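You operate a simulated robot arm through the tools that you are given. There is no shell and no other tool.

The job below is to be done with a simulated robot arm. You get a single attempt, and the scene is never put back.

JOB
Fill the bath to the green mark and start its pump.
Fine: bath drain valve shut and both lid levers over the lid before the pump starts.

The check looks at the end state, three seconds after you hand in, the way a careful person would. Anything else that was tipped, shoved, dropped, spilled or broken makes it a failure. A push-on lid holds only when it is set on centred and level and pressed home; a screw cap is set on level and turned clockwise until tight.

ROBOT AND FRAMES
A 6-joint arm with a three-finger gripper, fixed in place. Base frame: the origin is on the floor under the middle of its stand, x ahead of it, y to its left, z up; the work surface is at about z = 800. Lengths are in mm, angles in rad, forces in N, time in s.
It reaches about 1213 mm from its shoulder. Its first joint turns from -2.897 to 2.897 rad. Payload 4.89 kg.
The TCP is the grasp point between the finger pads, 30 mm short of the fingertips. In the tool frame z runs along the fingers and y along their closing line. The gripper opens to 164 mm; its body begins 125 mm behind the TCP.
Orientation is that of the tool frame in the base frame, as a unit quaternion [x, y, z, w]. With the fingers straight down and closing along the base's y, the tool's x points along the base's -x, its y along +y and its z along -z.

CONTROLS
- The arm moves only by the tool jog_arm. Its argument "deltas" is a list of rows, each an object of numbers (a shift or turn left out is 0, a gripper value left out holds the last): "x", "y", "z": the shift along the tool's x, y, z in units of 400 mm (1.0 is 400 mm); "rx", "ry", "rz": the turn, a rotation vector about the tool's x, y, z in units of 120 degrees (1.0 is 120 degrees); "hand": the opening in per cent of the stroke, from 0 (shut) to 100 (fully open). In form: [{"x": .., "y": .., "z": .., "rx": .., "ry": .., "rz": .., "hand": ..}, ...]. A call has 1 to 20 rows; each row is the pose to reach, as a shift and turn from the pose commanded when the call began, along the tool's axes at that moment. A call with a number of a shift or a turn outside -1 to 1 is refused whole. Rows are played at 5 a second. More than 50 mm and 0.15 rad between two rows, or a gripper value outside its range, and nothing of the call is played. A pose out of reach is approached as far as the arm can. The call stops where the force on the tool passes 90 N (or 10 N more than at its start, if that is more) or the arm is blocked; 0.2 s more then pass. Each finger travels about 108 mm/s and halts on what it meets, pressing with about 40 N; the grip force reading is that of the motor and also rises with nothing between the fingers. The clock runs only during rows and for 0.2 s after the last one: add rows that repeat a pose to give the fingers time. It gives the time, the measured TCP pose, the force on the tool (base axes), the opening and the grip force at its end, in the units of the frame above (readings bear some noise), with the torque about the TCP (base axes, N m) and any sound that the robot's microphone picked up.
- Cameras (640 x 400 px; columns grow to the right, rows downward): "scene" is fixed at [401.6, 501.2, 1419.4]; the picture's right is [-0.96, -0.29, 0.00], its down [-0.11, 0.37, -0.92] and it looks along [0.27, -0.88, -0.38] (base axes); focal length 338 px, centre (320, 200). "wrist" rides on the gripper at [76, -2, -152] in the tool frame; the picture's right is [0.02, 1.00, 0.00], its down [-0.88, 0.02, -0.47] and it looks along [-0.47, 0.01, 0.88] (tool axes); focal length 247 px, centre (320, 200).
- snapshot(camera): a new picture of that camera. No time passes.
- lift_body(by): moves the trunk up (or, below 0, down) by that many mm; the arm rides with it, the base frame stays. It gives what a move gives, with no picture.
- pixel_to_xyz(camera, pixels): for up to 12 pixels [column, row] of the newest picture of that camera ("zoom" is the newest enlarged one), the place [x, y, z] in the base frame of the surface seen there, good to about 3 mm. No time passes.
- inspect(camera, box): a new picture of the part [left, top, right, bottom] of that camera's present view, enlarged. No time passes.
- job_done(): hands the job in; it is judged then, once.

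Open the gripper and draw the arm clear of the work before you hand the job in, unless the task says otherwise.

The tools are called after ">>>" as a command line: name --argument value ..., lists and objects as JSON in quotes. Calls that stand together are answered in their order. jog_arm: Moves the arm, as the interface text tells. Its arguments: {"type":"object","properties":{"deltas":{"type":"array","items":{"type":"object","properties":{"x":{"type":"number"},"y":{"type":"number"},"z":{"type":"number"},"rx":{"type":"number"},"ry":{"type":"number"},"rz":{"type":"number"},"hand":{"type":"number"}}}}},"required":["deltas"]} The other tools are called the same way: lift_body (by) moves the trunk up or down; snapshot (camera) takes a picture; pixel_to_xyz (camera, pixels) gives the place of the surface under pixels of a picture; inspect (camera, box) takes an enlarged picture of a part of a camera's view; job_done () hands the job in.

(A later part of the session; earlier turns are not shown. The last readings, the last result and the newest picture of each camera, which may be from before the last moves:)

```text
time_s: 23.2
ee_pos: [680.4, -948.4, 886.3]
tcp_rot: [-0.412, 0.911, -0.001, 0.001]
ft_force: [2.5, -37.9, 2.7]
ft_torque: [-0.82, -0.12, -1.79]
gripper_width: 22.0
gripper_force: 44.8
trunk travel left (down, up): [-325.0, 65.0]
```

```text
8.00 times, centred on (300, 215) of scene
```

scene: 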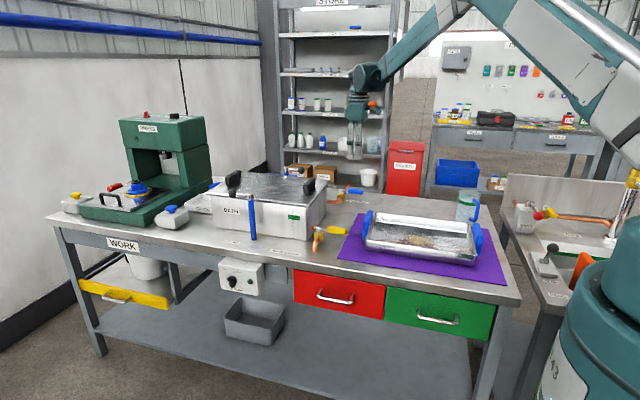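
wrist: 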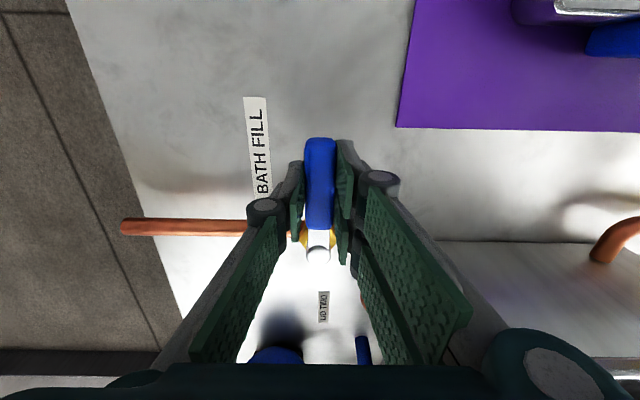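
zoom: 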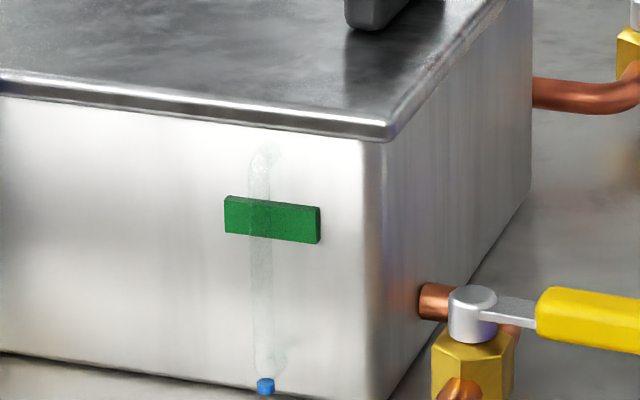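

It rises slowly, a couple of pixels per second. I dwell 4 s.

>>> jog_arm --deltas '[{"z": 0}, {"z": 0}, {"z": 0}, {"z": 0}, {"z": 0}, {"z": 0}, {"z": 0}, {"z": 0}, {"z": 0}, {"z": 0}, {"z": 0}, {"z": 0}, {"z": 0}, {"z": 0}, {"z": 0}, {"z": 0}, {"z": 0}, {"z": 0}, {"z": 0}, {"z": 0}]'

>>> inspect --camera "scene" --box '[270, 190, 330, 240]'

```text
time_s: 27.4
ee_pos: [679.9, -946.2, 884.8]
tcp_rot: [-0.412, 0.911, 0.0, 0.0]
ft_force: [12.4, -26.0, -0.5]
ft_torque: [-0.55, -0.29, -1.75]
gripper_width: 21.8
gripper_force: 45.2
trunk travel left (down, up): [-325.0, 65.0]
```

```text
8.00 times, centred on (300, 215) of scene
```

zoom: 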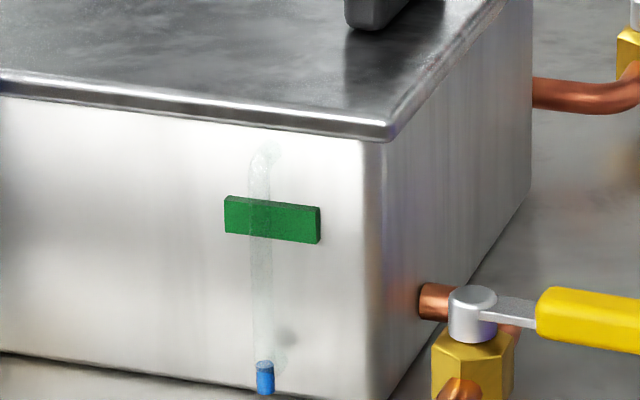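

The level top moved from about row 380 to 362 in 4.2 s, so roughly 33 s more to the mark's middle (row 220). I keep dwelling, checking in between.

>>> jog_arm --deltas '[{"z": 0}, {"z": 0}, {"z": 0}, {"z": 0}, {"z": 0}, {"z": 0}, {"z": 0}, {"z": 0}, {"z": 0}, {"z": 0}, {"z": 0}, {"z": 0}, {"z": 0}, {"z": 0}, {"z": 0}, {"z": 0}, {"z": 0}, {"z": 0}, {"z": 0}, {"z": 0}]'

>>> inspect --camera "scene" --box '[270, 190, 330, 240]'

```text
time_s: 31.6
ee_pos: [681.2, -947.1, 885.1]
tcp_rot: [-0.411, 0.912, 0.0, 0.001]
ft_force: [17.6, -20.8, -1.3]
ft_torque: [-0.45, -0.35, -1.77]
gripper_width: 21.5
gripper_force: 44.8
trunk travel left (down, up): [-325.0, 65.0]
```

```text
8.00 times, centred on (300, 215) of scene
```

zoom: 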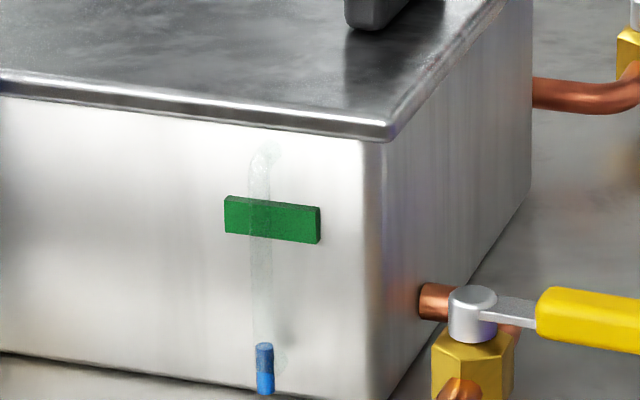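

The level is near row 345, about 4 px/s. I dwell three more periods and look again.

>>> jog_arm --deltas '[{"z": 0}, {"z": 0}, {"z": 0}, {"z": 0}, {"z": 0}, {"z": 0}, {"z": 0}, {"z": 0}, {"z": 0}, {"z": 0}, {"z": 0}, {"z": 0}, {"z": 0}, {"z": 0}, {"z": 0}, {"z": 0}, {"z": 0}, {"z": 0}, {"z": 0}, {"z": 0}]'

>>> jog_arm --deltas '[{"z": 0}, {"z": 0}, {"z": 0}, {"z": 0}, {"z": 0}, {"z": 0}, {"z": 0}, {"z": 0}, {"z": 0}, {"z": 0}, {"z": 0}, {"z": 0}, {"z": 0}, {"z": 0}, {"z": 0}, {"z": 0}, {"z": 0}, {"z": 0}, {"z": 0}, {"z": 0}]'

>>> jog_arm --deltas '[{"z": 0}, {"z": 0}, {"z": 0}, {"z": 0}, {"z": 0}, {"z": 0}, {"z": 0}, {"z": 0}, {"z": 0}, {"z": 0}, {"z": 0}, {"z": 0}, {"z": 0}, {"z": 0}, {"z": 0}, {"z": 0}, {"z": 0}, {"z": 0}, {"z": 0}, {"z": 0}]'

>>> inspect --camera "scene" --box '[270, 190, 330, 240]'

```text
time_s: 35.8
ee_pos: [680.5, -948.4, 884.9]
tcp_rot: [-0.412, 0.911, 0.0, 0.0]
ft_force: [18.7, -19.8, -2.1]
ft_torque: [-0.4, -0.39, -1.72]
gripper_width: 22.0
gripper_force: 44.6
trunk travel left (down, up): [-325.0, 65.0]
```

```text
time_s: 40.0
ee_pos: [680.1, -947.7, 884.2]
tcp_rot: [-0.412, 0.911, 0.0, 0.0]
ft_force: [19.6, -18.9, -2.4]
ft_torque: [-0.36, -0.42, -1.69]
gripper_width: 21.9
gripper_force: 45.2
trunk travel left (down, up): [-325.0, 65.0]
```

```text
time_s: 44.2
ee_pos: [680.7, -946.6, 885.4]
tcp_rot: [-0.412, 0.911, 0.0, 0.0]
ft_force: [19.6, -18.1, -3.2]
ft_torque: [-0.4, -0.4, -1.73]
gripper_width: 21.6
gripper_force: 45.4
trunk travel left (down, up): [-325.0, 65.0]
```

```text
8.00 times, centred on (300, 215) of scene
```

zoom: 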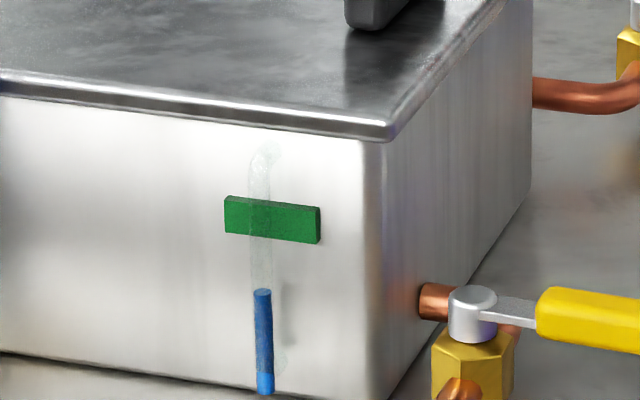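

Level is at row ~291, mark centre at ~220, rate 4.3 px/s. I dwell about 12.6 s more, then look closely.

>>> jog_arm --deltas '[{"z": 0}, {"z": 0}, {"z": 0}, {"z": 0}, {"z": 0}, {"z": 0}, {"z": 0}, {"z": 0}, {"z": 0}, {"z": 0}, {"z": 0}, {"z": 0}, {"z": 0}, {"z": 0}, {"z": 0}, {"z": 0}, {"z": 0}, {"z": 0}, {"z": 0}, {"z": 0}]'

>>> jog_arm --deltas '[{"z": 0}, {"z": 0}, {"z": 0}, {"z": 0}, {"z": 0}, {"z": 0}, {"z": 0}, {"z": 0}, {"z": 0}, {"z": 0}, {"z": 0}, {"z": 0}, {"z": 0}, {"z": 0}, {"z": 0}, {"z": 0}, {"z": 0}, {"z": 0}, {"z": 0}, {"z": 0}]'

>>> inspect --camera "scene" --box '[270, 190, 330, 240]'

```text
time_s: 48.4
ee_pos: [681.7, -946.8, 886.5]
tcp_rot: [-0.411, 0.912, 0.0, 0.0]
ft_force: [20.2, -18.2, -2.2]
ft_torque: [-0.39, -0.47, -1.71]
gripper_width: 21.7
gripper_force: 44.8
trunk travel left (down, up): [-325.0, 65.0]
```

```text
time_s: 52.6
ee_pos: [680.6, -946.9, 885.3]
tcp_rot: [-0.412, 0.911, 0.0, 0.0]
ft_force: [19.2, -17.9, -2.2]
ft_torque: [-0.39, -0.45, -1.75]
gripper_width: 21.8
gripper_force: 44.7
trunk travel left (down, up): [-325.0, 65.0]
```

```text
8.00 times, centred on (300, 215) of scene
```

zoom: 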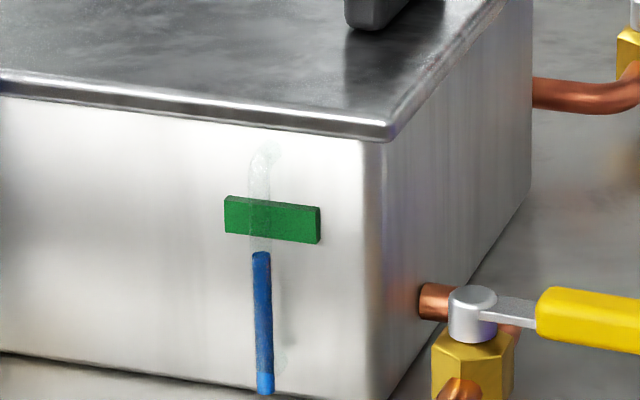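

The level is at row ~254, just below the mark. I measure heights of the level top and the mark's edges to account for parallax.

>>> pixel_to_xyz --camera "zoom" --pixels '[[237, 202], [237, 218], [237, 233], [300, 209], [300, 224], [300, 238], [262, 256], [263, 270], [264, 330], [260, 220], [261, 246], [266, 388]]'

```text
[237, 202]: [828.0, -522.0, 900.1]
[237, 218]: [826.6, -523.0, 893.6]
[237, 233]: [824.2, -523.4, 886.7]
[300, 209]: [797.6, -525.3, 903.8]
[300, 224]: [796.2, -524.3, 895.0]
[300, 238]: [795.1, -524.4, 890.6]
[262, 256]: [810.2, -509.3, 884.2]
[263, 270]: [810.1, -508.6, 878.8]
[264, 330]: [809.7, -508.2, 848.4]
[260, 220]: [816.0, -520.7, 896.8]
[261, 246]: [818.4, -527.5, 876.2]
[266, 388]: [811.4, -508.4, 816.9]
```

The mark spans z ≈ 886–904 (middle ≈ 895); the column stands 15 mm in front and its top is really at z ≈ 885, rising about 2.1 mm/s. I dwell 3.4 s more, then check.

>>> jog_arm --deltas '[{"z": 0}, {"z": 0}, {"z": 0}, {"z": 0}, {"z": 0}, {"z": 0}, {"z": 0}, {"z": 0}, {"z": 0}, {"z": 0}, {"z": 0}, {"z": 0}, {"z": 0}, {"z": 0}, {"z": 0}, {"z": 0}]'

>>> inspect --camera "scene" --box '[270, 190, 330, 240]'

>>> pixel_to_xyz --camera "zoom" --pixels '[[262, 238], [262, 240], [262, 243], [262, 246], [262, 250]]'

```text
time_s: 56.0
ee_pos: [680.2, -947.0, 885.7]
tcp_rot: [-0.412, 0.911, 0.0, 0.0]
ft_force: [19.6, -19.1, -2.7]
ft_torque: [-0.4, -0.43, -1.7]
gripper_width: 21.6
gripper_force: 44.5
trunk travel left (down, up): [-325.0, 65.0]
```

```text
8.00 times, centred on (300, 215) of scene
```

zoom: 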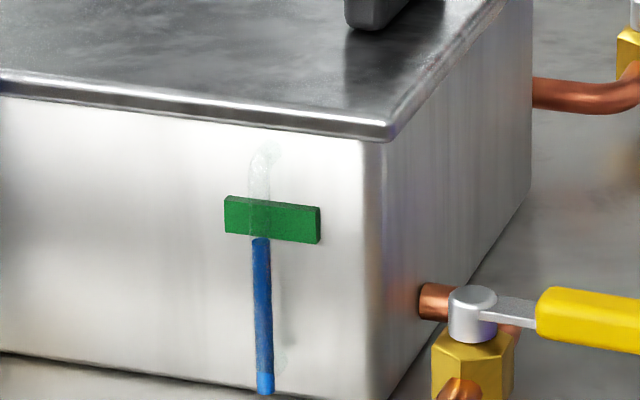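

```text
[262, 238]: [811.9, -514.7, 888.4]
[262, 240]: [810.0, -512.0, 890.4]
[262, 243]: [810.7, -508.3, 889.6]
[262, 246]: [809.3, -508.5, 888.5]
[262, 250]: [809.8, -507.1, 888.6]
```

Level top is now z ≈ 891, a few mm under the mark's middle. I dwell 1 s more and then swing the handle straight back to shut in the same call.

>>> jog_arm --deltas '[{"z": 0}, {"z": 0}, {"z": 0}, {"z": 0}, {"z": 0}, {"x": -0.0013, "y": 0.0201, "rz": 0.0621}, {"x": -0.0052, "y": 0.0398, "rz": 0.1241}, {"x": -0.0116, "y": 0.0589, "rz": 0.1862}, {"x": -0.0205, "y": 0.077, "rz": 0.2483}, {"x": -0.0316, "y": 0.0938, "rz": 0.3104}, {"x": -0.0448, "y": 0.109, "rz": 0.3724}, {"x": -0.0527, "y": 0.1165, "rz": 0.4058}, {"x": -0.0545, "y": 0.118, "rz": 0.413}, {"x": -0.0545, "y": 0.118, "rz": 0.413}]'

>>> inspect --camera "wrist" --box '[220, 90, 420, 290]'

>>> inspect --camera "scene" --box '[270, 190, 330, 240]'

>>> pixel_to_xyz --camera "zoom" --pixels '[[262, 226], [262, 228], [262, 230], [262, 232], [262, 234], [262, 237], [262, 240]]'

```text
time_s: 59.0
ee_pos: [659.8, -899.5, 884.8]
tcp_rot: [0.008, 1.0, -0.001, -0.001]
ft_force: [28.7, -18.4, 6.7]
ft_torque: [-0.38, -0.6, 1.27]
gripper_width: 21.0
gripper_force: 45.1
trunk travel left (down, up): [-325.0, 65.0]
```

```text
2.00 times, centred on (320, 190) of wrist
```

zoom: 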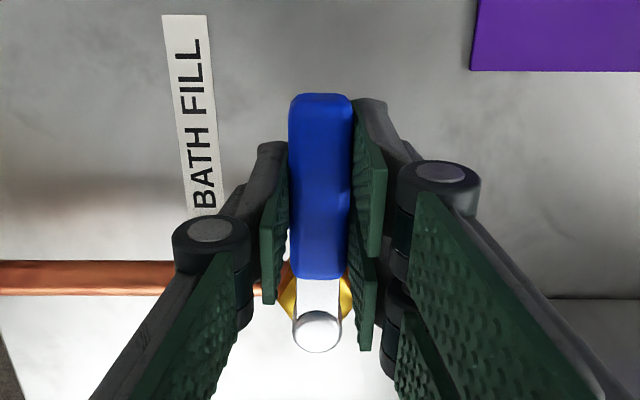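

```text
8.00 times, centred on (300, 215) of scene
```

zoom: 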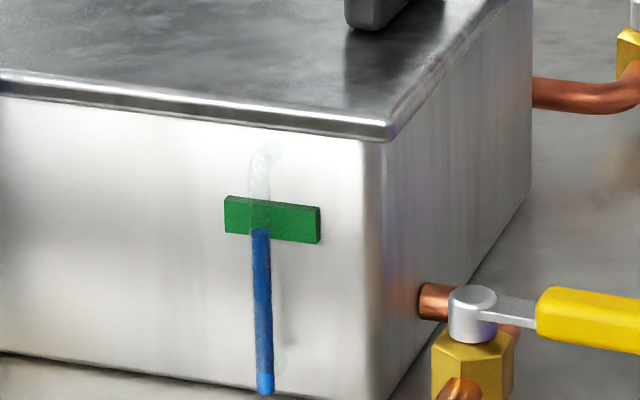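

```text
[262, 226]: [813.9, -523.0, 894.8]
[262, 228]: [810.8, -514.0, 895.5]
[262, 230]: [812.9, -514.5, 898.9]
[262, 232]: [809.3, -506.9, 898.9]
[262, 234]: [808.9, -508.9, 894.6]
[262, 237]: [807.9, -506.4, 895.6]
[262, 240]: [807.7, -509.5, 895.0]
```

The handle is back at its original shut angle and the level top is z ≈ 895–896, the middle of the mark. I open the fingers and lift clear, then verify the level holds.

>>> jog_arm --deltas '[{"hand": 25}, {"hand": 40}, {"hand": 40}, {"z": -0.1, "hand": 40}, {"z": -0.2, "hand": 40}, {"z": -0.3, "hand": 40}, {"z": -0.42, "hand": 40}, {"z": -0.5, "hand": 40}]'

>>> snapshot --camera "wrist"

>>> inspect --camera "scene" --box '[270, 190, 330, 240]'

>>> inspect --camera "scene" --box '[300, 170, 380, 220]'

```text
time_s: 60.8
ee_pos: [656.6, -899.3, 1088.4]
tcp_rot: [0.007, 1.0, 0.0, 0.0]
ft_force: [0.2, 0.4, 0.0]
ft_torque: [0.02, 0.0, 0.03]
gripper_width: 65.5
gripper_force: 0.2
trunk travel left (down, up): [-325.0, 65.0]
```

```text
taken
```

wrist: 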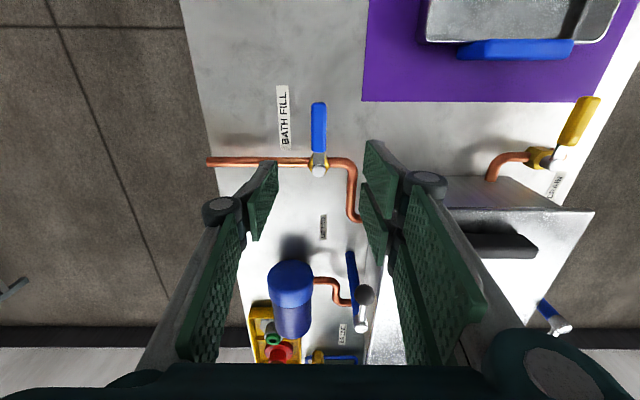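

```text
8.00 times, centred on (300, 215) of scene
```

zoom: 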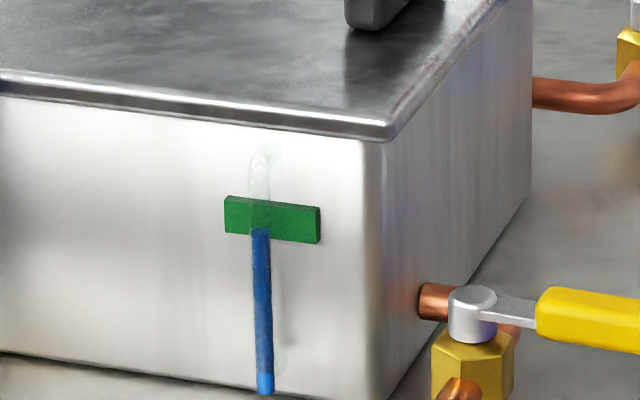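

```text
8.00 times, centred on (340, 195) of scene
```

zoom: 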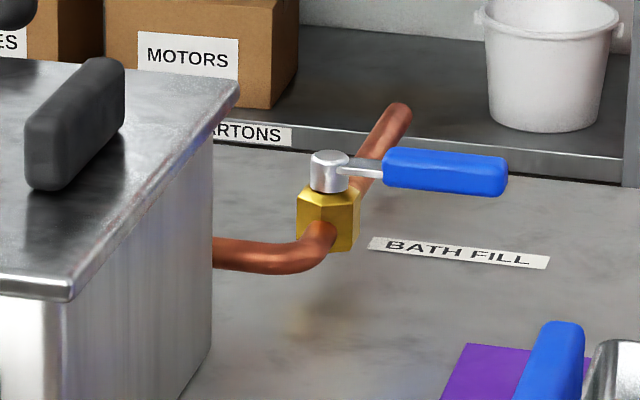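

The level is steady and both valves are set. Next is lid lever two: knob about (887,−826,982), hub (957,−828); since that is ~1213 mm out, I lean the fingers 0.5 rad outward (+x) and go above the knob.

>>> jog_arm --deltas '[{"x": -0.08, "y": 0.026, "z": 0.01, "ry": -0.034, "rz": -0.001, "hand": 40}, {"x": -0.16, "y": 0.052, "z": 0.02, "ry": -0.068, "rz": -0.002, "hand": 40}, {"x": -0.24, "y": 0.078, "z": 0.03, "ry": -0.102, "rz": -0.003, "hand": 40}, {"x": -0.32, "y": 0.104, "z": 0.04, "ry": -0.136, "rz": -0.004, "hand": 40}, {"x": -0.4, "y": 0.13, "z": 0.05, "ry": -0.17, "rz": -0.005, "hand": 40}, {"x": -0.48, "y": 0.156, "z": 0.06, "ry": -0.204, "rz": -0.006, "hand": 40}, {"x": -0.5725, "y": 0.186, "z": 0.07, "ry": -0.2387, "rz": -0.0072, "hand": 40}, {"x": -0.5725, "y": 0.186, "z": 0.07, "ry": -0.2387, "rz": -0.0072, "hand": 40}]'

>>> snapshot --camera "wrist"

>>> snapshot --camera "scene"

```text
time_s: 62.6
ee_pos: [889.0, -829.3, 1059.4]
tcp_rot: [0.0, 0.969, -0.002, 0.248]
ft_force: [1.0, -0.1, 0.1]
ft_torque: [-0.02, 0.07, -0.01]
gripper_width: 65.8
gripper_force: 0.1
trunk travel left (down, up): [-325.0, 65.0]
```

```text
taken
```

wrist: 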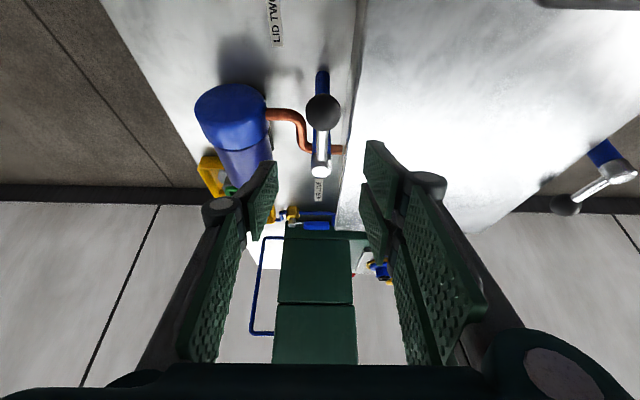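

```text
taken
```

scene: 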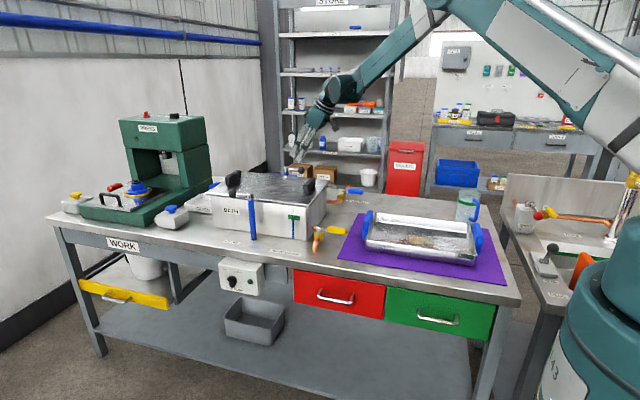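

The pose was reached. I measure the lever two knob at (323,110), rod and hub at (321,170) from here.

>>> pixel_to_xyz --camera "wrist" --pixels '[[323, 105], [323, 112], [310, 112], [337, 112], [322, 145], [315, 145], [328, 145], [321, 170], [313, 170], [330, 170], [566, 205], [618, 172]]'

>>> inspect --camera "wrist" --box '[270, 60, 380, 210]'

```text
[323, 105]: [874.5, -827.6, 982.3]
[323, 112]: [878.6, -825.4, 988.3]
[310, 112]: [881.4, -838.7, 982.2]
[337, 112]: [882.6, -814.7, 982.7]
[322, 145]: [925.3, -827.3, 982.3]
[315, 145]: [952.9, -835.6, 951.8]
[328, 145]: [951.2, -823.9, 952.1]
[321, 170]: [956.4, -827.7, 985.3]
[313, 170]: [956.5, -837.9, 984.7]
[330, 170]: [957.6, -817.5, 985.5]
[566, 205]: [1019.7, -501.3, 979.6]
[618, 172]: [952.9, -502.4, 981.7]
```

```text
2.67 times, centred on (325, 135) of wrist
```

zoom: 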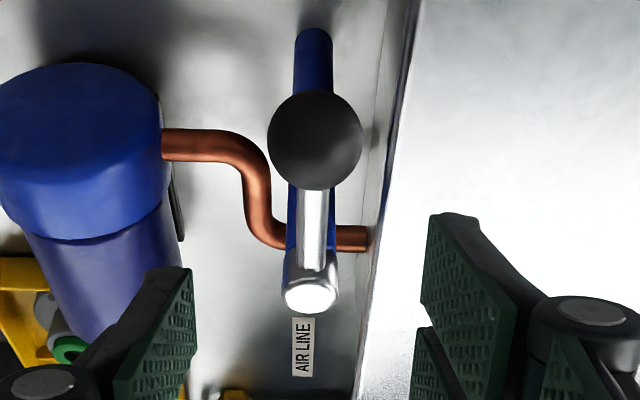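

Knob centre is about (885,−827,977) with ~14 mm radius, and the lid edge is only 40 mm away at z ≈ 954, so a smaller 0.25 rad lean keeps the finger corners above the lid. I re-tilt above the knob and narrow the opening.

>>> jog_arm --deltas '[{"x": 0.008, "y": 0.002, "z": 0.009, "ry": 0.04, "hand": 36}, {"x": 0.016, "y": 0.004, "z": 0.018, "ry": 0.08, "hand": 33}, {"x": 0.0245, "y": 0.0058, "z": 0.0265, "ry": 0.1194, "hand": 33}, {"x": 0.0245, "y": 0.0058, "z": 0.0265, "ry": 0.1194, "hand": 33}]'

>>> snapshot --camera "wrist"

>>> pixel_to_xyz --camera "wrist" --pixels '[[322, 130], [322, 140], [322, 150]]'

```text
time_s: 63.6
ee_pos: [884.6, -827.0, 1044.0]
tcp_rot: [0.0, 0.992, -0.002, 0.124]
ft_force: [0.3, 0.0, -0.3]
ft_torque: [0.01, 0.05, 0.02]
gripper_width: 54.3
gripper_force: 0.0
trunk travel left (down, up): [-325.0, 65.0]
```

```text
taken
```

wrist: 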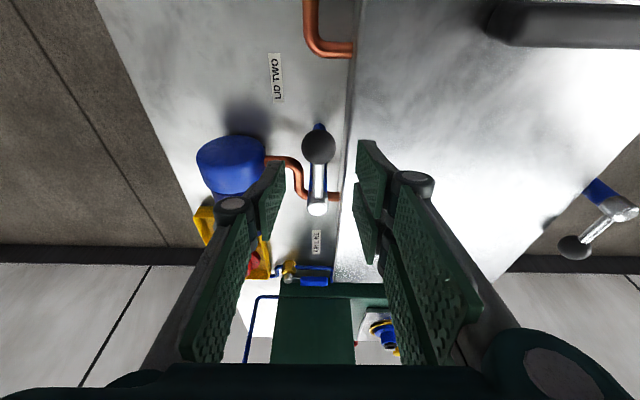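

```text
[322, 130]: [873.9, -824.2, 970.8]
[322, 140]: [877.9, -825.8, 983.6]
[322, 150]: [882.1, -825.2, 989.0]
```

The 0.25 rad pose is reached. I descend vertically to TCP z ≈ 998 so the tips straddle the knob but stay above the lid.

>>> jog_arm --deltas '[{"x": 0.013, "y": 0.002, "z": 0.056}, {"x": 0.026, "y": 0.002, "z": 0.112}, {"x": 0.026, "y": 0.002, "z": 0.112}]'

>>> snapshot --camera "wrist"

>>> inspect --camera "scene" --box '[230, 100, 350, 220]'

```text
time_s: 64.4
ee_pos: [886.4, -825.2, 996.9]
tcp_rot: [0.0, 0.992, -0.001, 0.124]
ft_force: [0.9, 0.5, -0.7]
ft_torque: [0.06, 0.04, -0.01]
gripper_width: 54.2
gripper_force: 0.0
trunk travel left (down, up): [-325.0, 65.0]
```

```text
taken
```

wrist: 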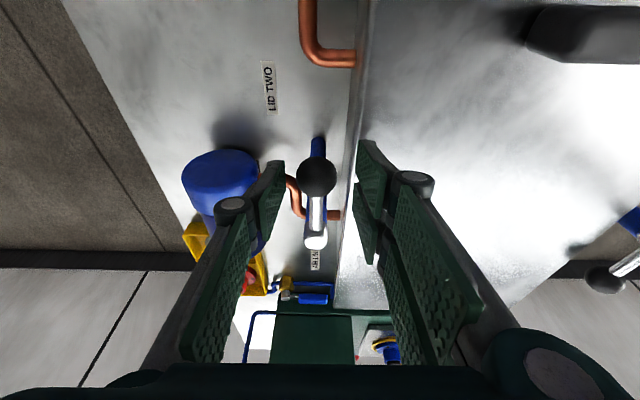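

```text
3.33 times, centred on (290, 160) of scene
```

zoom: 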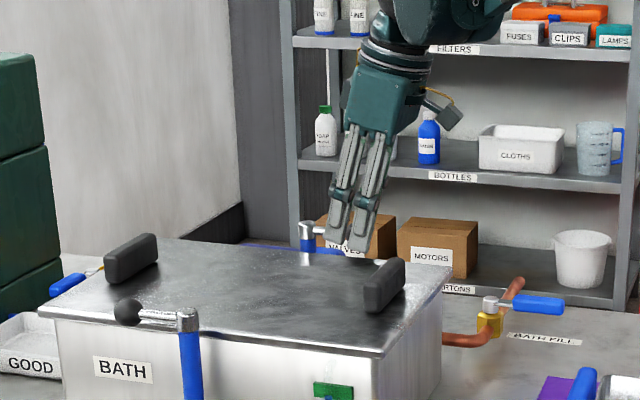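

The knob at (316,178) is centred between the pads within 3 mm. I nudge −3 mm in y and close on it.

>>> jog_arm --deltas '[{"y": -0.007, "hand": 28}, {"y": -0.007, "hand": 20}, {"y": -0.007, "hand": 12}, {"y": -0.007, "hand": 10}, {"y": -0.007, "hand": 10}]'

>>> snapshot --camera "wrist"

```text
time_s: 65.6
ee_pos: [884.2, -827.7, 999.2]
tcp_rot: [0.001, 0.992, -0.001, 0.124]
ft_force: [-2.3, -0.4, 0.8]
ft_torque: [-0.03, 0.07, -0.02]
gripper_width: 30.9
gripper_force: 45.1
trunk travel left (down, up): [-325.0, 65.0]
```

```text
taken
```

wrist: 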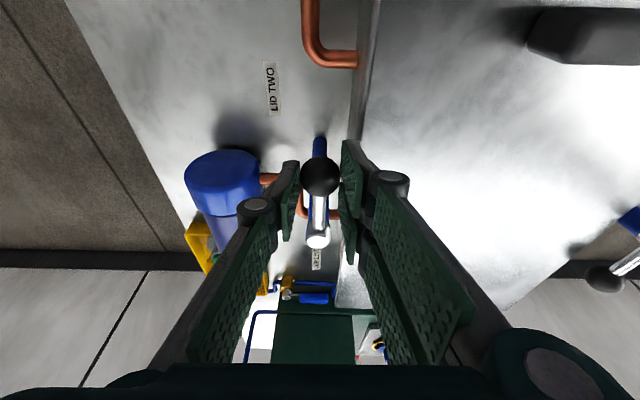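

The knob is gripped at 31 mm. I swing it clockwise about the hub (toward the lid), first 0.39 rad, turning the hand with the lever.

>>> jog_arm --deltas '[{"x": -0.0015, "y": 0.0233, "z": 0.0004, "rx": 0.0154, "rz": 0.0601}, {"x": -0.0059, "y": 0.0463, "z": 0.0015, "rx": 0.0307, "rz": 0.1203}, {"x": -0.0131, "y": 0.0684, "z": 0.0033, "rx": 0.0461, "rz": 0.1804}]'

>>> snapshot --camera "wrist"

```text
time_s: 66.4
ee_pos: [889.2, -801.6, 999.2]
tcp_rot: [0.193, 0.973, -0.026, 0.121]
ft_force: [-13.7, 5.0, -18.7]
ft_torque: [-0.04, 0.57, -0.03]
gripper_width: 30.8
gripper_force: 45.0
trunk travel left (down, up): [-325.0, 65.0]
```

```text
taken
```

wrist: 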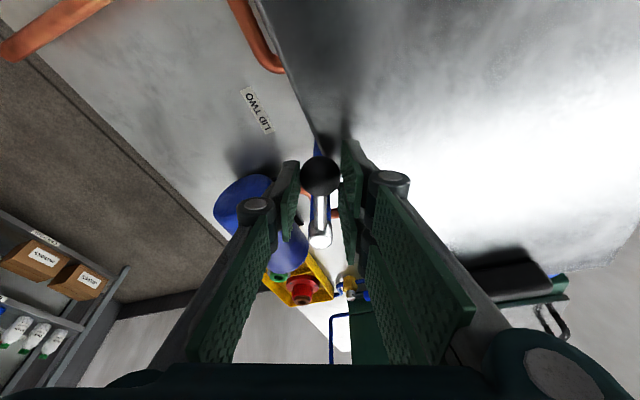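

The lever follows with low force. I continue the same arc another 1.17 rad to bring it square over the lid.

>>> jog_arm --deltas '[{"x": -0.0015, "y": 0.0233, "z": 0.0004, "rx": 0.0154, "rz": 0.0601}, {"x": -0.0059, "y": 0.0463, "z": 0.0015, "rx": 0.0307, "rz": 0.1203}, {"x": -0.0131, "y": 0.0684, "z": 0.0033, "rx": 0.0461, "rz": 0.1804}, {"x": -0.0231, "y": 0.0894, "z": 0.0059, "rx": 0.0614, "rz": 0.2406}, {"x": -0.0356, "y": 0.1089, "z": 0.0091, "rx": 0.0768, "rz": 0.3007}, {"x": -0.0504, "y": 0.1266, "z": 0.0129, "rx": 0.0921, "rz": 0.3608}, {"x": -0.0674, "y": 0.1421, "z": 0.0172, "rx": 0.1075, "rz": 0.421}, {"x": -0.0861, "y": 0.1552, "z": 0.022, "rx": 0.1228, "rz": 0.4811}, {"x": -0.1064, "y": 0.1657, "z": 0.0271, "rx": 0.1382, "rz": 0.5412}, {"x": -0.1064, "y": 0.1657, "z": 0.0271, "rx": 0.1382, "rz": 0.5412}]'

>>> snapshot --camera "wrist"

>>> inspect --camera "scene" --box '[180, 90, 340, 240]'

```text
time_s: 68.6
ee_pos: [956.1, -755.1, 998.8]
tcp_rot: [0.698, 0.704, -0.09, 0.091]
ft_force: [5.4, 20.1, 5.8]
ft_torque: [0.68, -0.11, 0.42]
gripper_width: 31.0
gripper_force: 44.4
trunk travel left (down, up): [-325.0, 65.0]
```

```text
taken
```

wrist: 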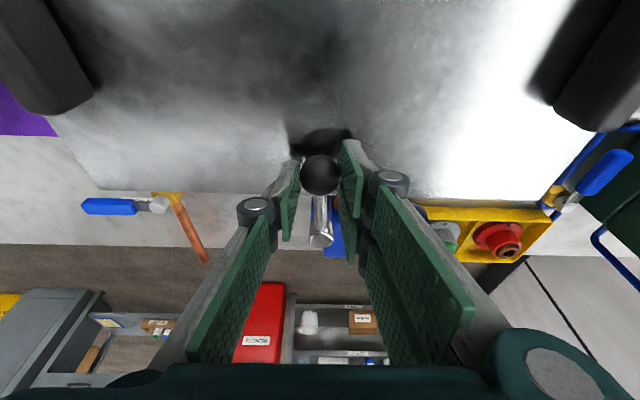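

```text
2.67 times, centred on (260, 165) of scene
```

zoom: 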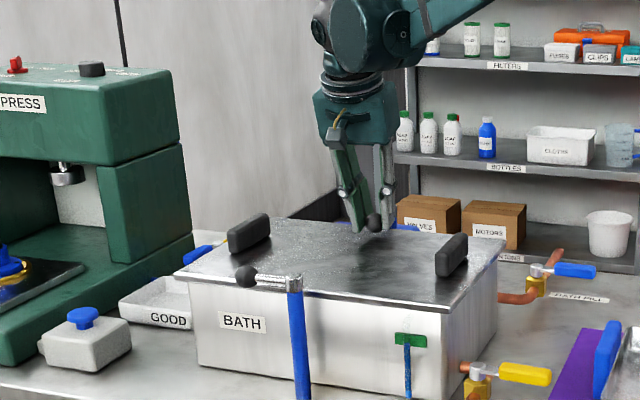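

Lever two now points at the lid middle (knob at (956,−755)). I release it and lift straight up.

>>> jog_arm --deltas '[{"hand": 25}, {"hand": 36}, {"hand": 36}, {"x": -0.025, "z": -0.097, "hand": 36}, {"x": -0.05, "z": -0.194, "hand": 36}, {"x": -0.075, "z": -0.291, "hand": 36}]'

>>> snapshot --camera "wrist"

>>> inspect --camera "scene" --box '[180, 90, 340, 240]'

```text
time_s: 70.0
ee_pos: [954.1, -756.4, 1117.9]
tcp_rot: [0.698, 0.705, -0.089, 0.089]
ft_force: [0.5, 0.0, -0.2]
ft_torque: [0.0, 0.06, -0.03]
gripper_width: 59.2
gripper_force: 0.0
trunk travel left (down, up): [-325.0, 65.0]
```

```text
taken
```

wrist: 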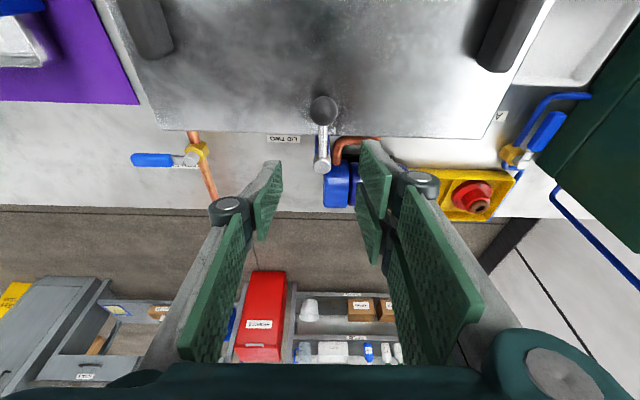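

```text
2.67 times, centred on (260, 165) of scene
```

zoom: 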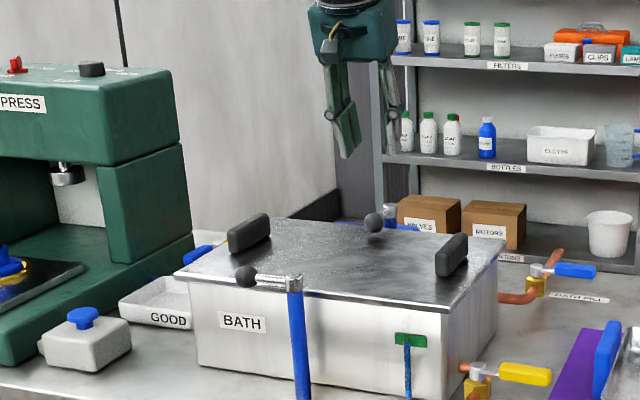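

Lever two is set. I move over lever one's knob (about (1021,−496,977)), turning the hand back a quarter so it closes along y again.

>>> jog_arm --deltas '[{"x": 0.0555, "y": 0.014, "z": -0.0017, "rx": -0.0154, "rz": -0.0601, "hand": 33}, {"x": 0.111, "y": 0.0279, "z": -0.0033, "rx": -0.0307, "rz": -0.1203, "hand": 33}, {"x": 0.1665, "y": 0.0419, "z": -0.005, "rx": -0.0461, "rz": -0.1804, "hand": 33}, {"x": 0.222, "y": 0.0558, "z": -0.0067, "rx": -0.0614, "rz": -0.2406, "hand": 33}, {"x": 0.2775, "y": 0.0698, "z": -0.0083, "rx": -0.0768, "rz": -0.3007, "hand": 33}, {"x": 0.333, "y": 0.0838, "z": -0.01, "rx": -0.0921, "rz": -0.3608, "hand": 33}, {"x": 0.3885, "y": 0.0977, "z": -0.0117, "rx": -0.1075, "rz": -0.421, "hand": 33}, {"x": 0.444, "y": 0.1117, "z": -0.0133, "rx": -0.1228, "rz": -0.4811, "hand": 33}, {"x": 0.4995, "y": 0.1256, "z": -0.015, "rx": -0.1382, "rz": -0.5412, "hand": 33}, {"x": 0.555, "y": 0.1396, "z": -0.0167, "rx": -0.1535, "rz": -0.6014, "hand": 33}, {"x": 0.6105, "y": 0.1535, "z": -0.0183, "rx": -0.1689, "rz": -0.6615, "hand": 33}, {"x": 0.666, "y": 0.1675, "z": -0.02, "rx": -0.1842, "rz": -0.7217, "hand": 33}, {"x": 0.666, "y": 0.1675, "z": -0.02, "rx": -0.1842, "rz": -0.7217, "hand": 33}]'

>>> snapshot --camera "wrist"

>>> snapshot --camera "scene"

```text
time_s: 72.8
ee_pos: [1021.0, -494.9, 1057.8]
tcp_rot: [-0.001, 0.992, -0.002, 0.125]
ft_force: [0.5, 0.3, -1.2]
ft_torque: [-0.04, 0.01, 0.01]
gripper_width: 54.1
gripper_force: 0.1
trunk travel left (down, up): [-325.0, 65.0]
```

```text
taken
```

wrist: 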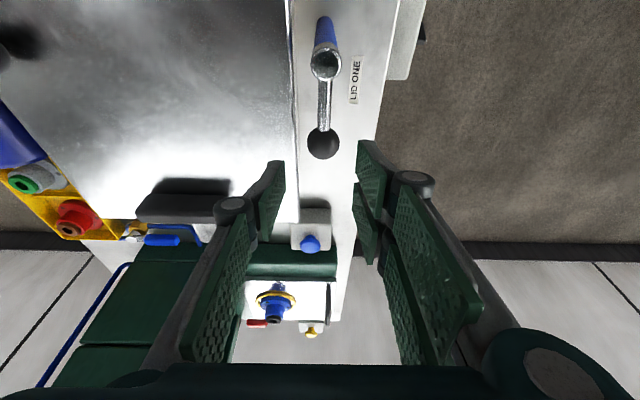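

```text
taken
```

scene: 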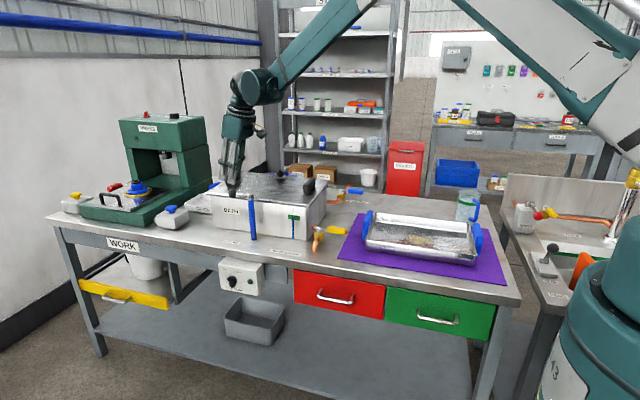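

I'm above lever one: knob at (322,143), hub at (325,62) in the wrist view. I measure them.

>>> pixel_to_xyz --camera "wrist" --pixels '[[322, 136], [322, 143], [322, 150], [309, 143], [337, 143], [325, 60], [325, 66], [318, 63], [334, 63], [324, 100], [295, 150], [275, 143]]'

>>> inspect --camera "wrist" --box '[260, 10, 400, 190]'

```text
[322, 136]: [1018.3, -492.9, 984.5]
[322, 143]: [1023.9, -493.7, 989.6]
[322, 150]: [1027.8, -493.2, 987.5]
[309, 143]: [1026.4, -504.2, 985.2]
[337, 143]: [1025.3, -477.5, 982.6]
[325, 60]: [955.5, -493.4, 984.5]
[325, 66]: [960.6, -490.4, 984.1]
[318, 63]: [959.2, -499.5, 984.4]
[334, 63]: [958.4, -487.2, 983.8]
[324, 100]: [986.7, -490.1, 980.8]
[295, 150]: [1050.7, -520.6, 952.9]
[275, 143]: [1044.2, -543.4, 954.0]
```

```text
2.22 times, centred on (330, 100) of wrist
```

zoom: 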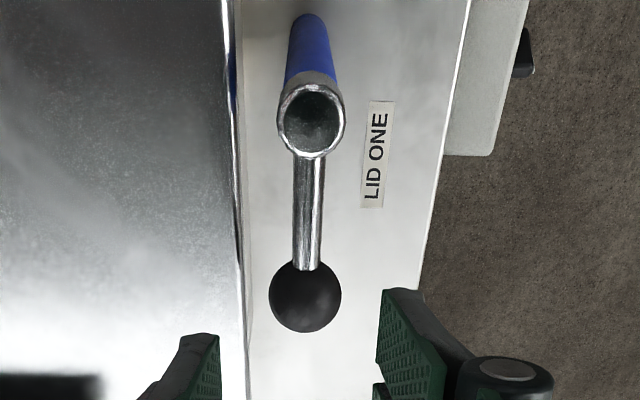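

Hub is (957,−493), knob centre (1027,−493), lid top z ≈ 953. I descend to TCP z ≈ 998 around the knob.

>>> jog_arm --deltas '[{"x": 0.009, "y": 0.0048, "z": 0.05, "hand": 33}, {"x": 0.016, "y": 0.0048, "z": 0.1, "hand": 33}, {"x": 0.0225, "y": 0.0048, "z": 0.1485, "hand": 33}, {"x": 0.0225, "y": 0.0048, "z": 0.1485, "hand": 33}]'

>>> snapshot --camera "wrist"

>>> inspect --camera "scene" --box '[180, 100, 320, 240]'

```text
time_s: 73.8
ee_pos: [1025.8, -495.4, 997.9]
tcp_rot: [0.0, 0.992, -0.002, 0.124]
ft_force: [0.3, 0.2, -0.3]
ft_torque: [0.03, 0.01, -0.04]
gripper_width: 54.1
gripper_force: 0.0
trunk travel left (down, up): [-325.0, 65.0]
```

```text
taken
```

wrist: 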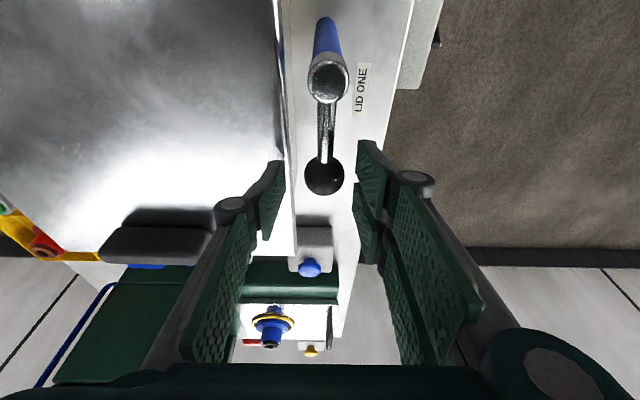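

```text
2.86 times, centred on (250, 170) of scene
```

zoom: 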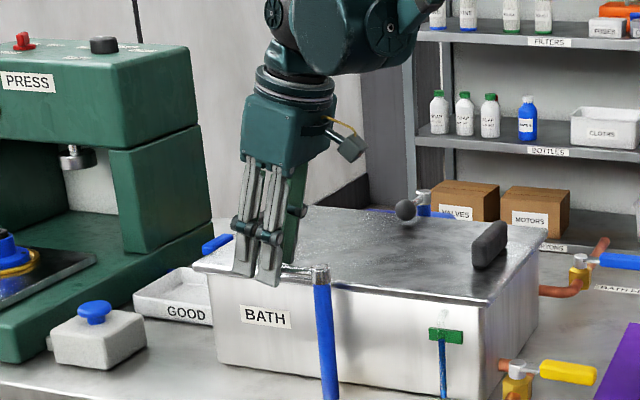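

The knob at (323,177) sits between the pads. I nudge +2 mm in y and close on it.

>>> jog_arm --deltas '[{"y": 0.0055, "hand": 28}, {"y": 0.0055, "hand": 20}, {"y": 0.0055, "hand": 12}, {"y": 0.0055, "hand": 10}, {"y": 0.0055, "hand": 10}]'

>>> snapshot --camera "wrist"

```text
time_s: 75.0
ee_pos: [1026.6, -492.2, 998.6]
tcp_rot: [0.001, 0.992, -0.002, 0.125]
ft_force: [-2.3, -1.1, 0.4]
ft_torque: [0.01, 0.04, 0.05]
gripper_width: 31.2
gripper_force: 44.3
trunk travel left (down, up): [-325.0, 65.0]
```

```text
taken
```

wrist: 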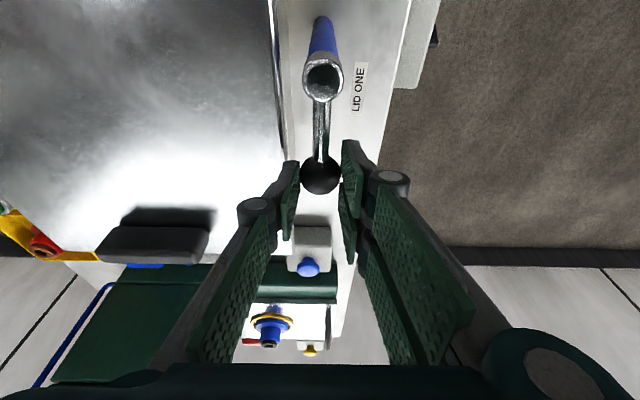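

Gripped at 31 mm. I swing lever one clockwise toward the lid, first 0.39 rad.

>>> jog_arm --deltas '[{"x": 0.0014, "y": -0.0227, "z": -0.0004, "rx": 0.0154, "rz": 0.0601}, {"x": 0.0057, "y": -0.045, "z": -0.0015, "rx": 0.0307, "rz": 0.1203}, {"x": 0.0127, "y": -0.0665, "z": -0.0032, "rx": 0.0461, "rz": 0.1804}]'

>>> snapshot --camera "wrist"

```text
time_s: 75.8
ee_pos: [1022.3, -518.0, 998.9]
tcp_rot: [0.193, 0.973, -0.026, 0.121]
ft_force: [-1.7, 4.8, -12.8]
ft_torque: [0.18, 0.45, -0.21]
gripper_width: 31.1
gripper_force: 45.0
trunk travel left (down, up): [-325.0, 65.0]
```

```text
taken
```

wrist: 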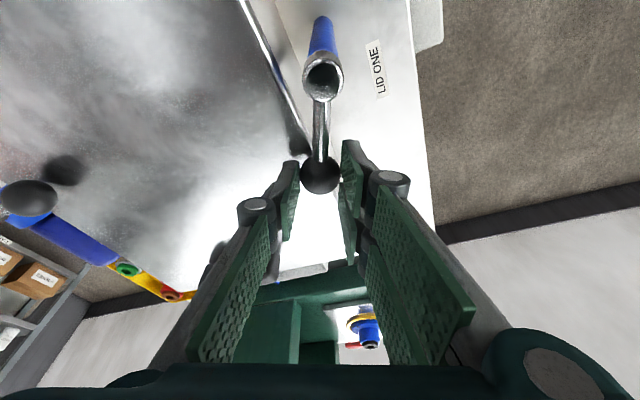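

The lever moves with little force. I continue the arc another 1.17 rad.

>>> jog_arm --deltas '[{"x": 0.0014, "y": -0.0227, "z": -0.0004, "rx": 0.0154, "rz": 0.0601}, {"x": 0.0057, "y": -0.045, "z": -0.0015, "rx": 0.0307, "rz": 0.1203}, {"x": 0.0127, "y": -0.0665, "z": -0.0032, "rx": 0.0461, "rz": 0.1804}, {"x": 0.0224, "y": -0.087, "z": -0.0057, "rx": 0.0614, "rz": 0.2406}, {"x": 0.0346, "y": -0.1059, "z": -0.0088, "rx": 0.0768, "rz": 0.3007}, {"x": 0.049, "y": -0.1231, "z": -0.0125, "rx": 0.0921, "rz": 0.3608}, {"x": 0.0655, "y": -0.1382, "z": -0.0167, "rx": 0.1075, "rz": 0.421}, {"x": 0.0837, "y": -0.1509, "z": -0.0213, "rx": 0.1228, "rz": 0.4811}, {"x": 0.1034, "y": -0.1611, "z": -0.0263, "rx": 0.1382, "rz": 0.5412}, {"x": 0.1034, "y": -0.1611, "z": -0.0263, "rx": 0.1382, "rz": 0.5412}]'

>>> snapshot --camera "wrist"

>>> inspect --camera "scene" --box '[180, 100, 320, 240]'

```text
time_s: 78.0
ee_pos: [959.4, -559.8, 998.7]
tcp_rot: [0.699, 0.704, -0.09, 0.09]
ft_force: [14.2, 2.5, -11.9]
ft_torque: [-0.01, -0.39, 0.16]
gripper_width: 31.2
gripper_force: 45.2
trunk travel left (down, up): [-325.0, 65.0]
```

```text
taken
```

wrist: 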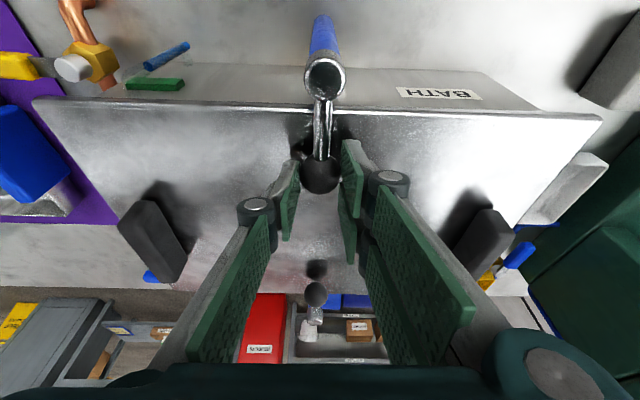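

```text
2.86 times, centred on (250, 170) of scene
```

zoom: 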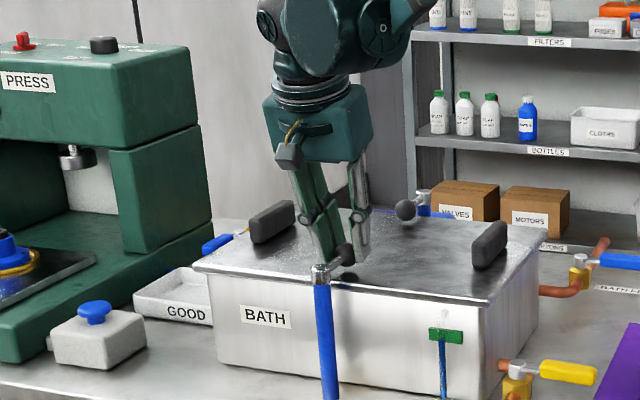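

Lever one is now square over the lid (knob at (959,−560)). I release and lift away.

>>> jog_arm --deltas '[{"hand": 25}, {"hand": 36}, {"hand": 36}, {"x": -0.025, "z": -0.097, "hand": 36}, {"x": -0.05, "z": -0.194, "hand": 36}, {"x": -0.075, "z": -0.291, "hand": 36}]'

>>> snapshot --camera "wrist"

>>> inspect --camera "scene" --box '[180, 150, 360, 300]'

```text
time_s: 79.4
ee_pos: [957.0, -562.8, 1119.9]
tcp_rot: [0.698, 0.705, -0.089, 0.09]
ft_force: [0.3, -0.6, 0.4]
ft_torque: [0.02, 0.04, 0.0]
gripper_width: 59.1
gripper_force: 0.0
trunk travel left (down, up): [-325.0, 65.0]
```

```text
taken
```

wrist: 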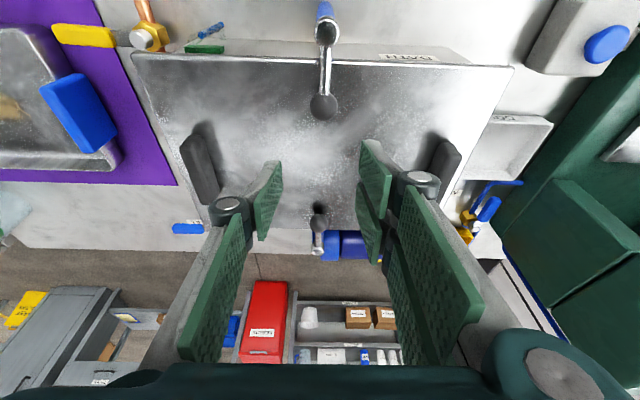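

```text
2.67 times, centred on (270, 225) of scene
```

zoom: 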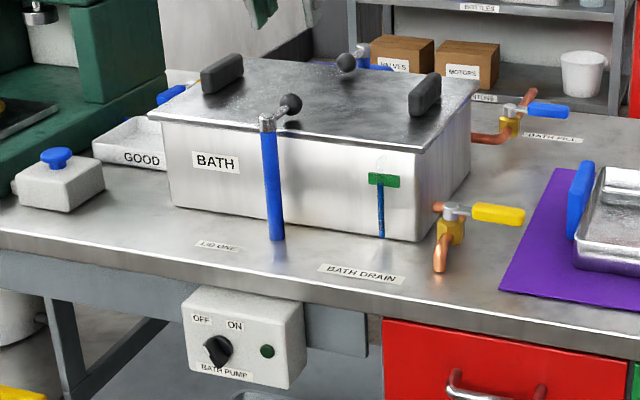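

Both levers lie over the lid and the level sits in the mark. Now the pump switch on the bench front at about (977,−337,716): I back off toward +y and turn the hand to point horizontally at −y.

>>> jog_arm --deltas '[{"x": 0.08, "y": -0.014, "z": -0.0024, "ry": -0.063}, {"x": 0.16, "y": -0.028, "z": -0.0048, "ry": -0.126}, {"x": 0.24, "y": -0.042, "z": -0.0072, "ry": -0.189}, {"x": 0.32, "y": -0.056, "z": -0.0096, "ry": -0.252}, {"x": 0.4, "y": -0.07, "z": -0.012, "ry": -0.315}, {"x": 0.48, "y": -0.084, "z": -0.0144, "ry": -0.378}, {"x": 0.56, "y": -0.098, "z": -0.0168, "ry": -0.441}, {"x": 0.64, "y": -0.112, "z": -0.0192, "ry": -0.504}, {"x": 0.72, "y": -0.126, "z": -0.0216, "ry": -0.567}, {"x": 0.8, "y": -0.1425, "z": -0.024, "ry": -0.63}, {"x": 0.8, "y": -0.1425, "z": -0.024, "ry": -0.63}]'

>>> snapshot --camera "wrist"

>>> snapshot --camera "scene"

```text
time_s: 81.8
ee_pos: [898.9, -248.6, 1049.0]
tcp_rot: [0.497, 0.501, -0.499, 0.503]
ft_force: [0.3, 0.9, -0.8]
ft_torque: [-0.08, 0.01, -0.12]
gripper_width: 59.2
gripper_force: 0.0
trunk travel left (down, up): [-325.0, 65.0]
```

```text
taken
```

wrist: 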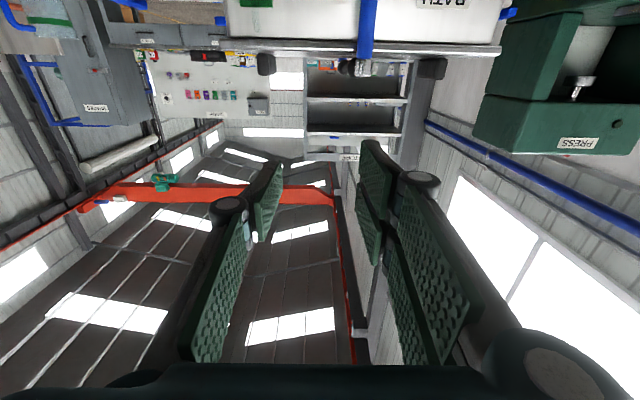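

```text
taken
```

scene: 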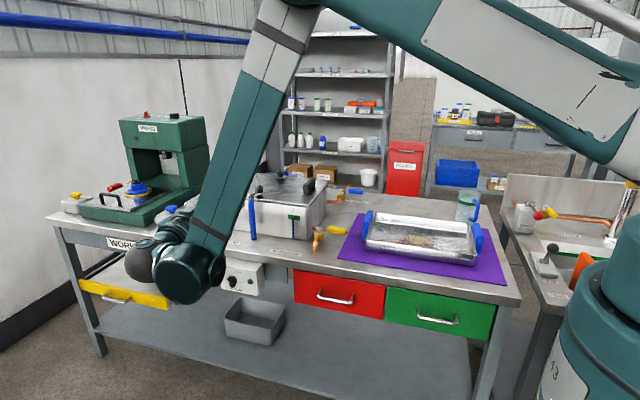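

The hand now points at −y. I lower it in front of the pump box to about (968,−230,720), still 70 mm clear of the knob.

>>> jog_arm --deltas '[{"x": 0.1, "y": 0.021, "z": -0.006}, {"x": 0.2, "y": 0.042, "z": -0.012}, {"x": 0.3, "y": 0.063, "z": -0.018}, {"x": 0.4, "y": 0.085, "z": -0.024}, {"x": 0.5, "y": 0.106, "z": -0.03}, {"x": 0.6, "y": 0.127, "z": -0.036}, {"x": 0.7, "y": 0.148, "z": -0.042}, {"x": 0.825, "y": 0.175, "z": -0.05}, {"x": 0.825, "y": 0.175, "z": -0.05}]'

>>> snapshot --camera "wrist"

>>> snapshot --camera "scene"

```text
refused: row 8 steps farther than a row can; nothing moved
```

```text
taken
```

wrist: 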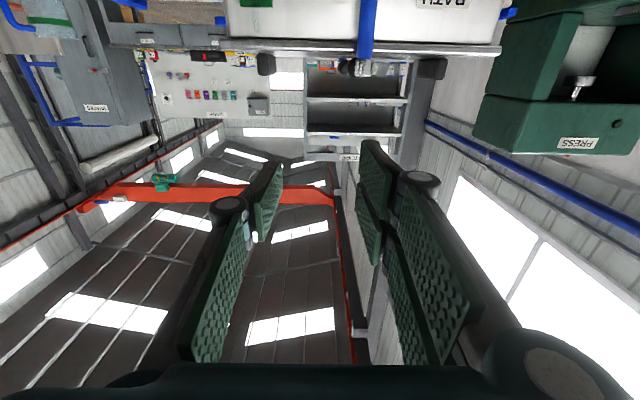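

```text
taken
```

scene: 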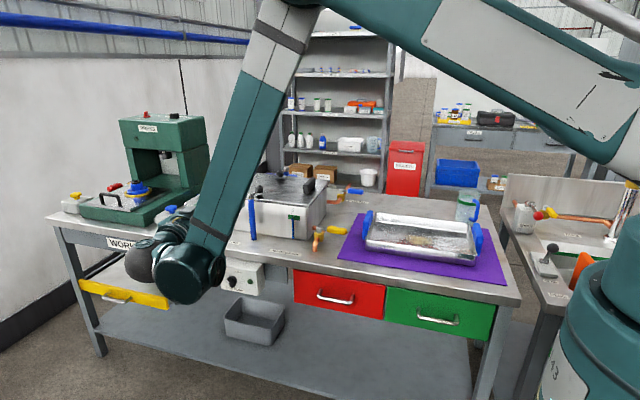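

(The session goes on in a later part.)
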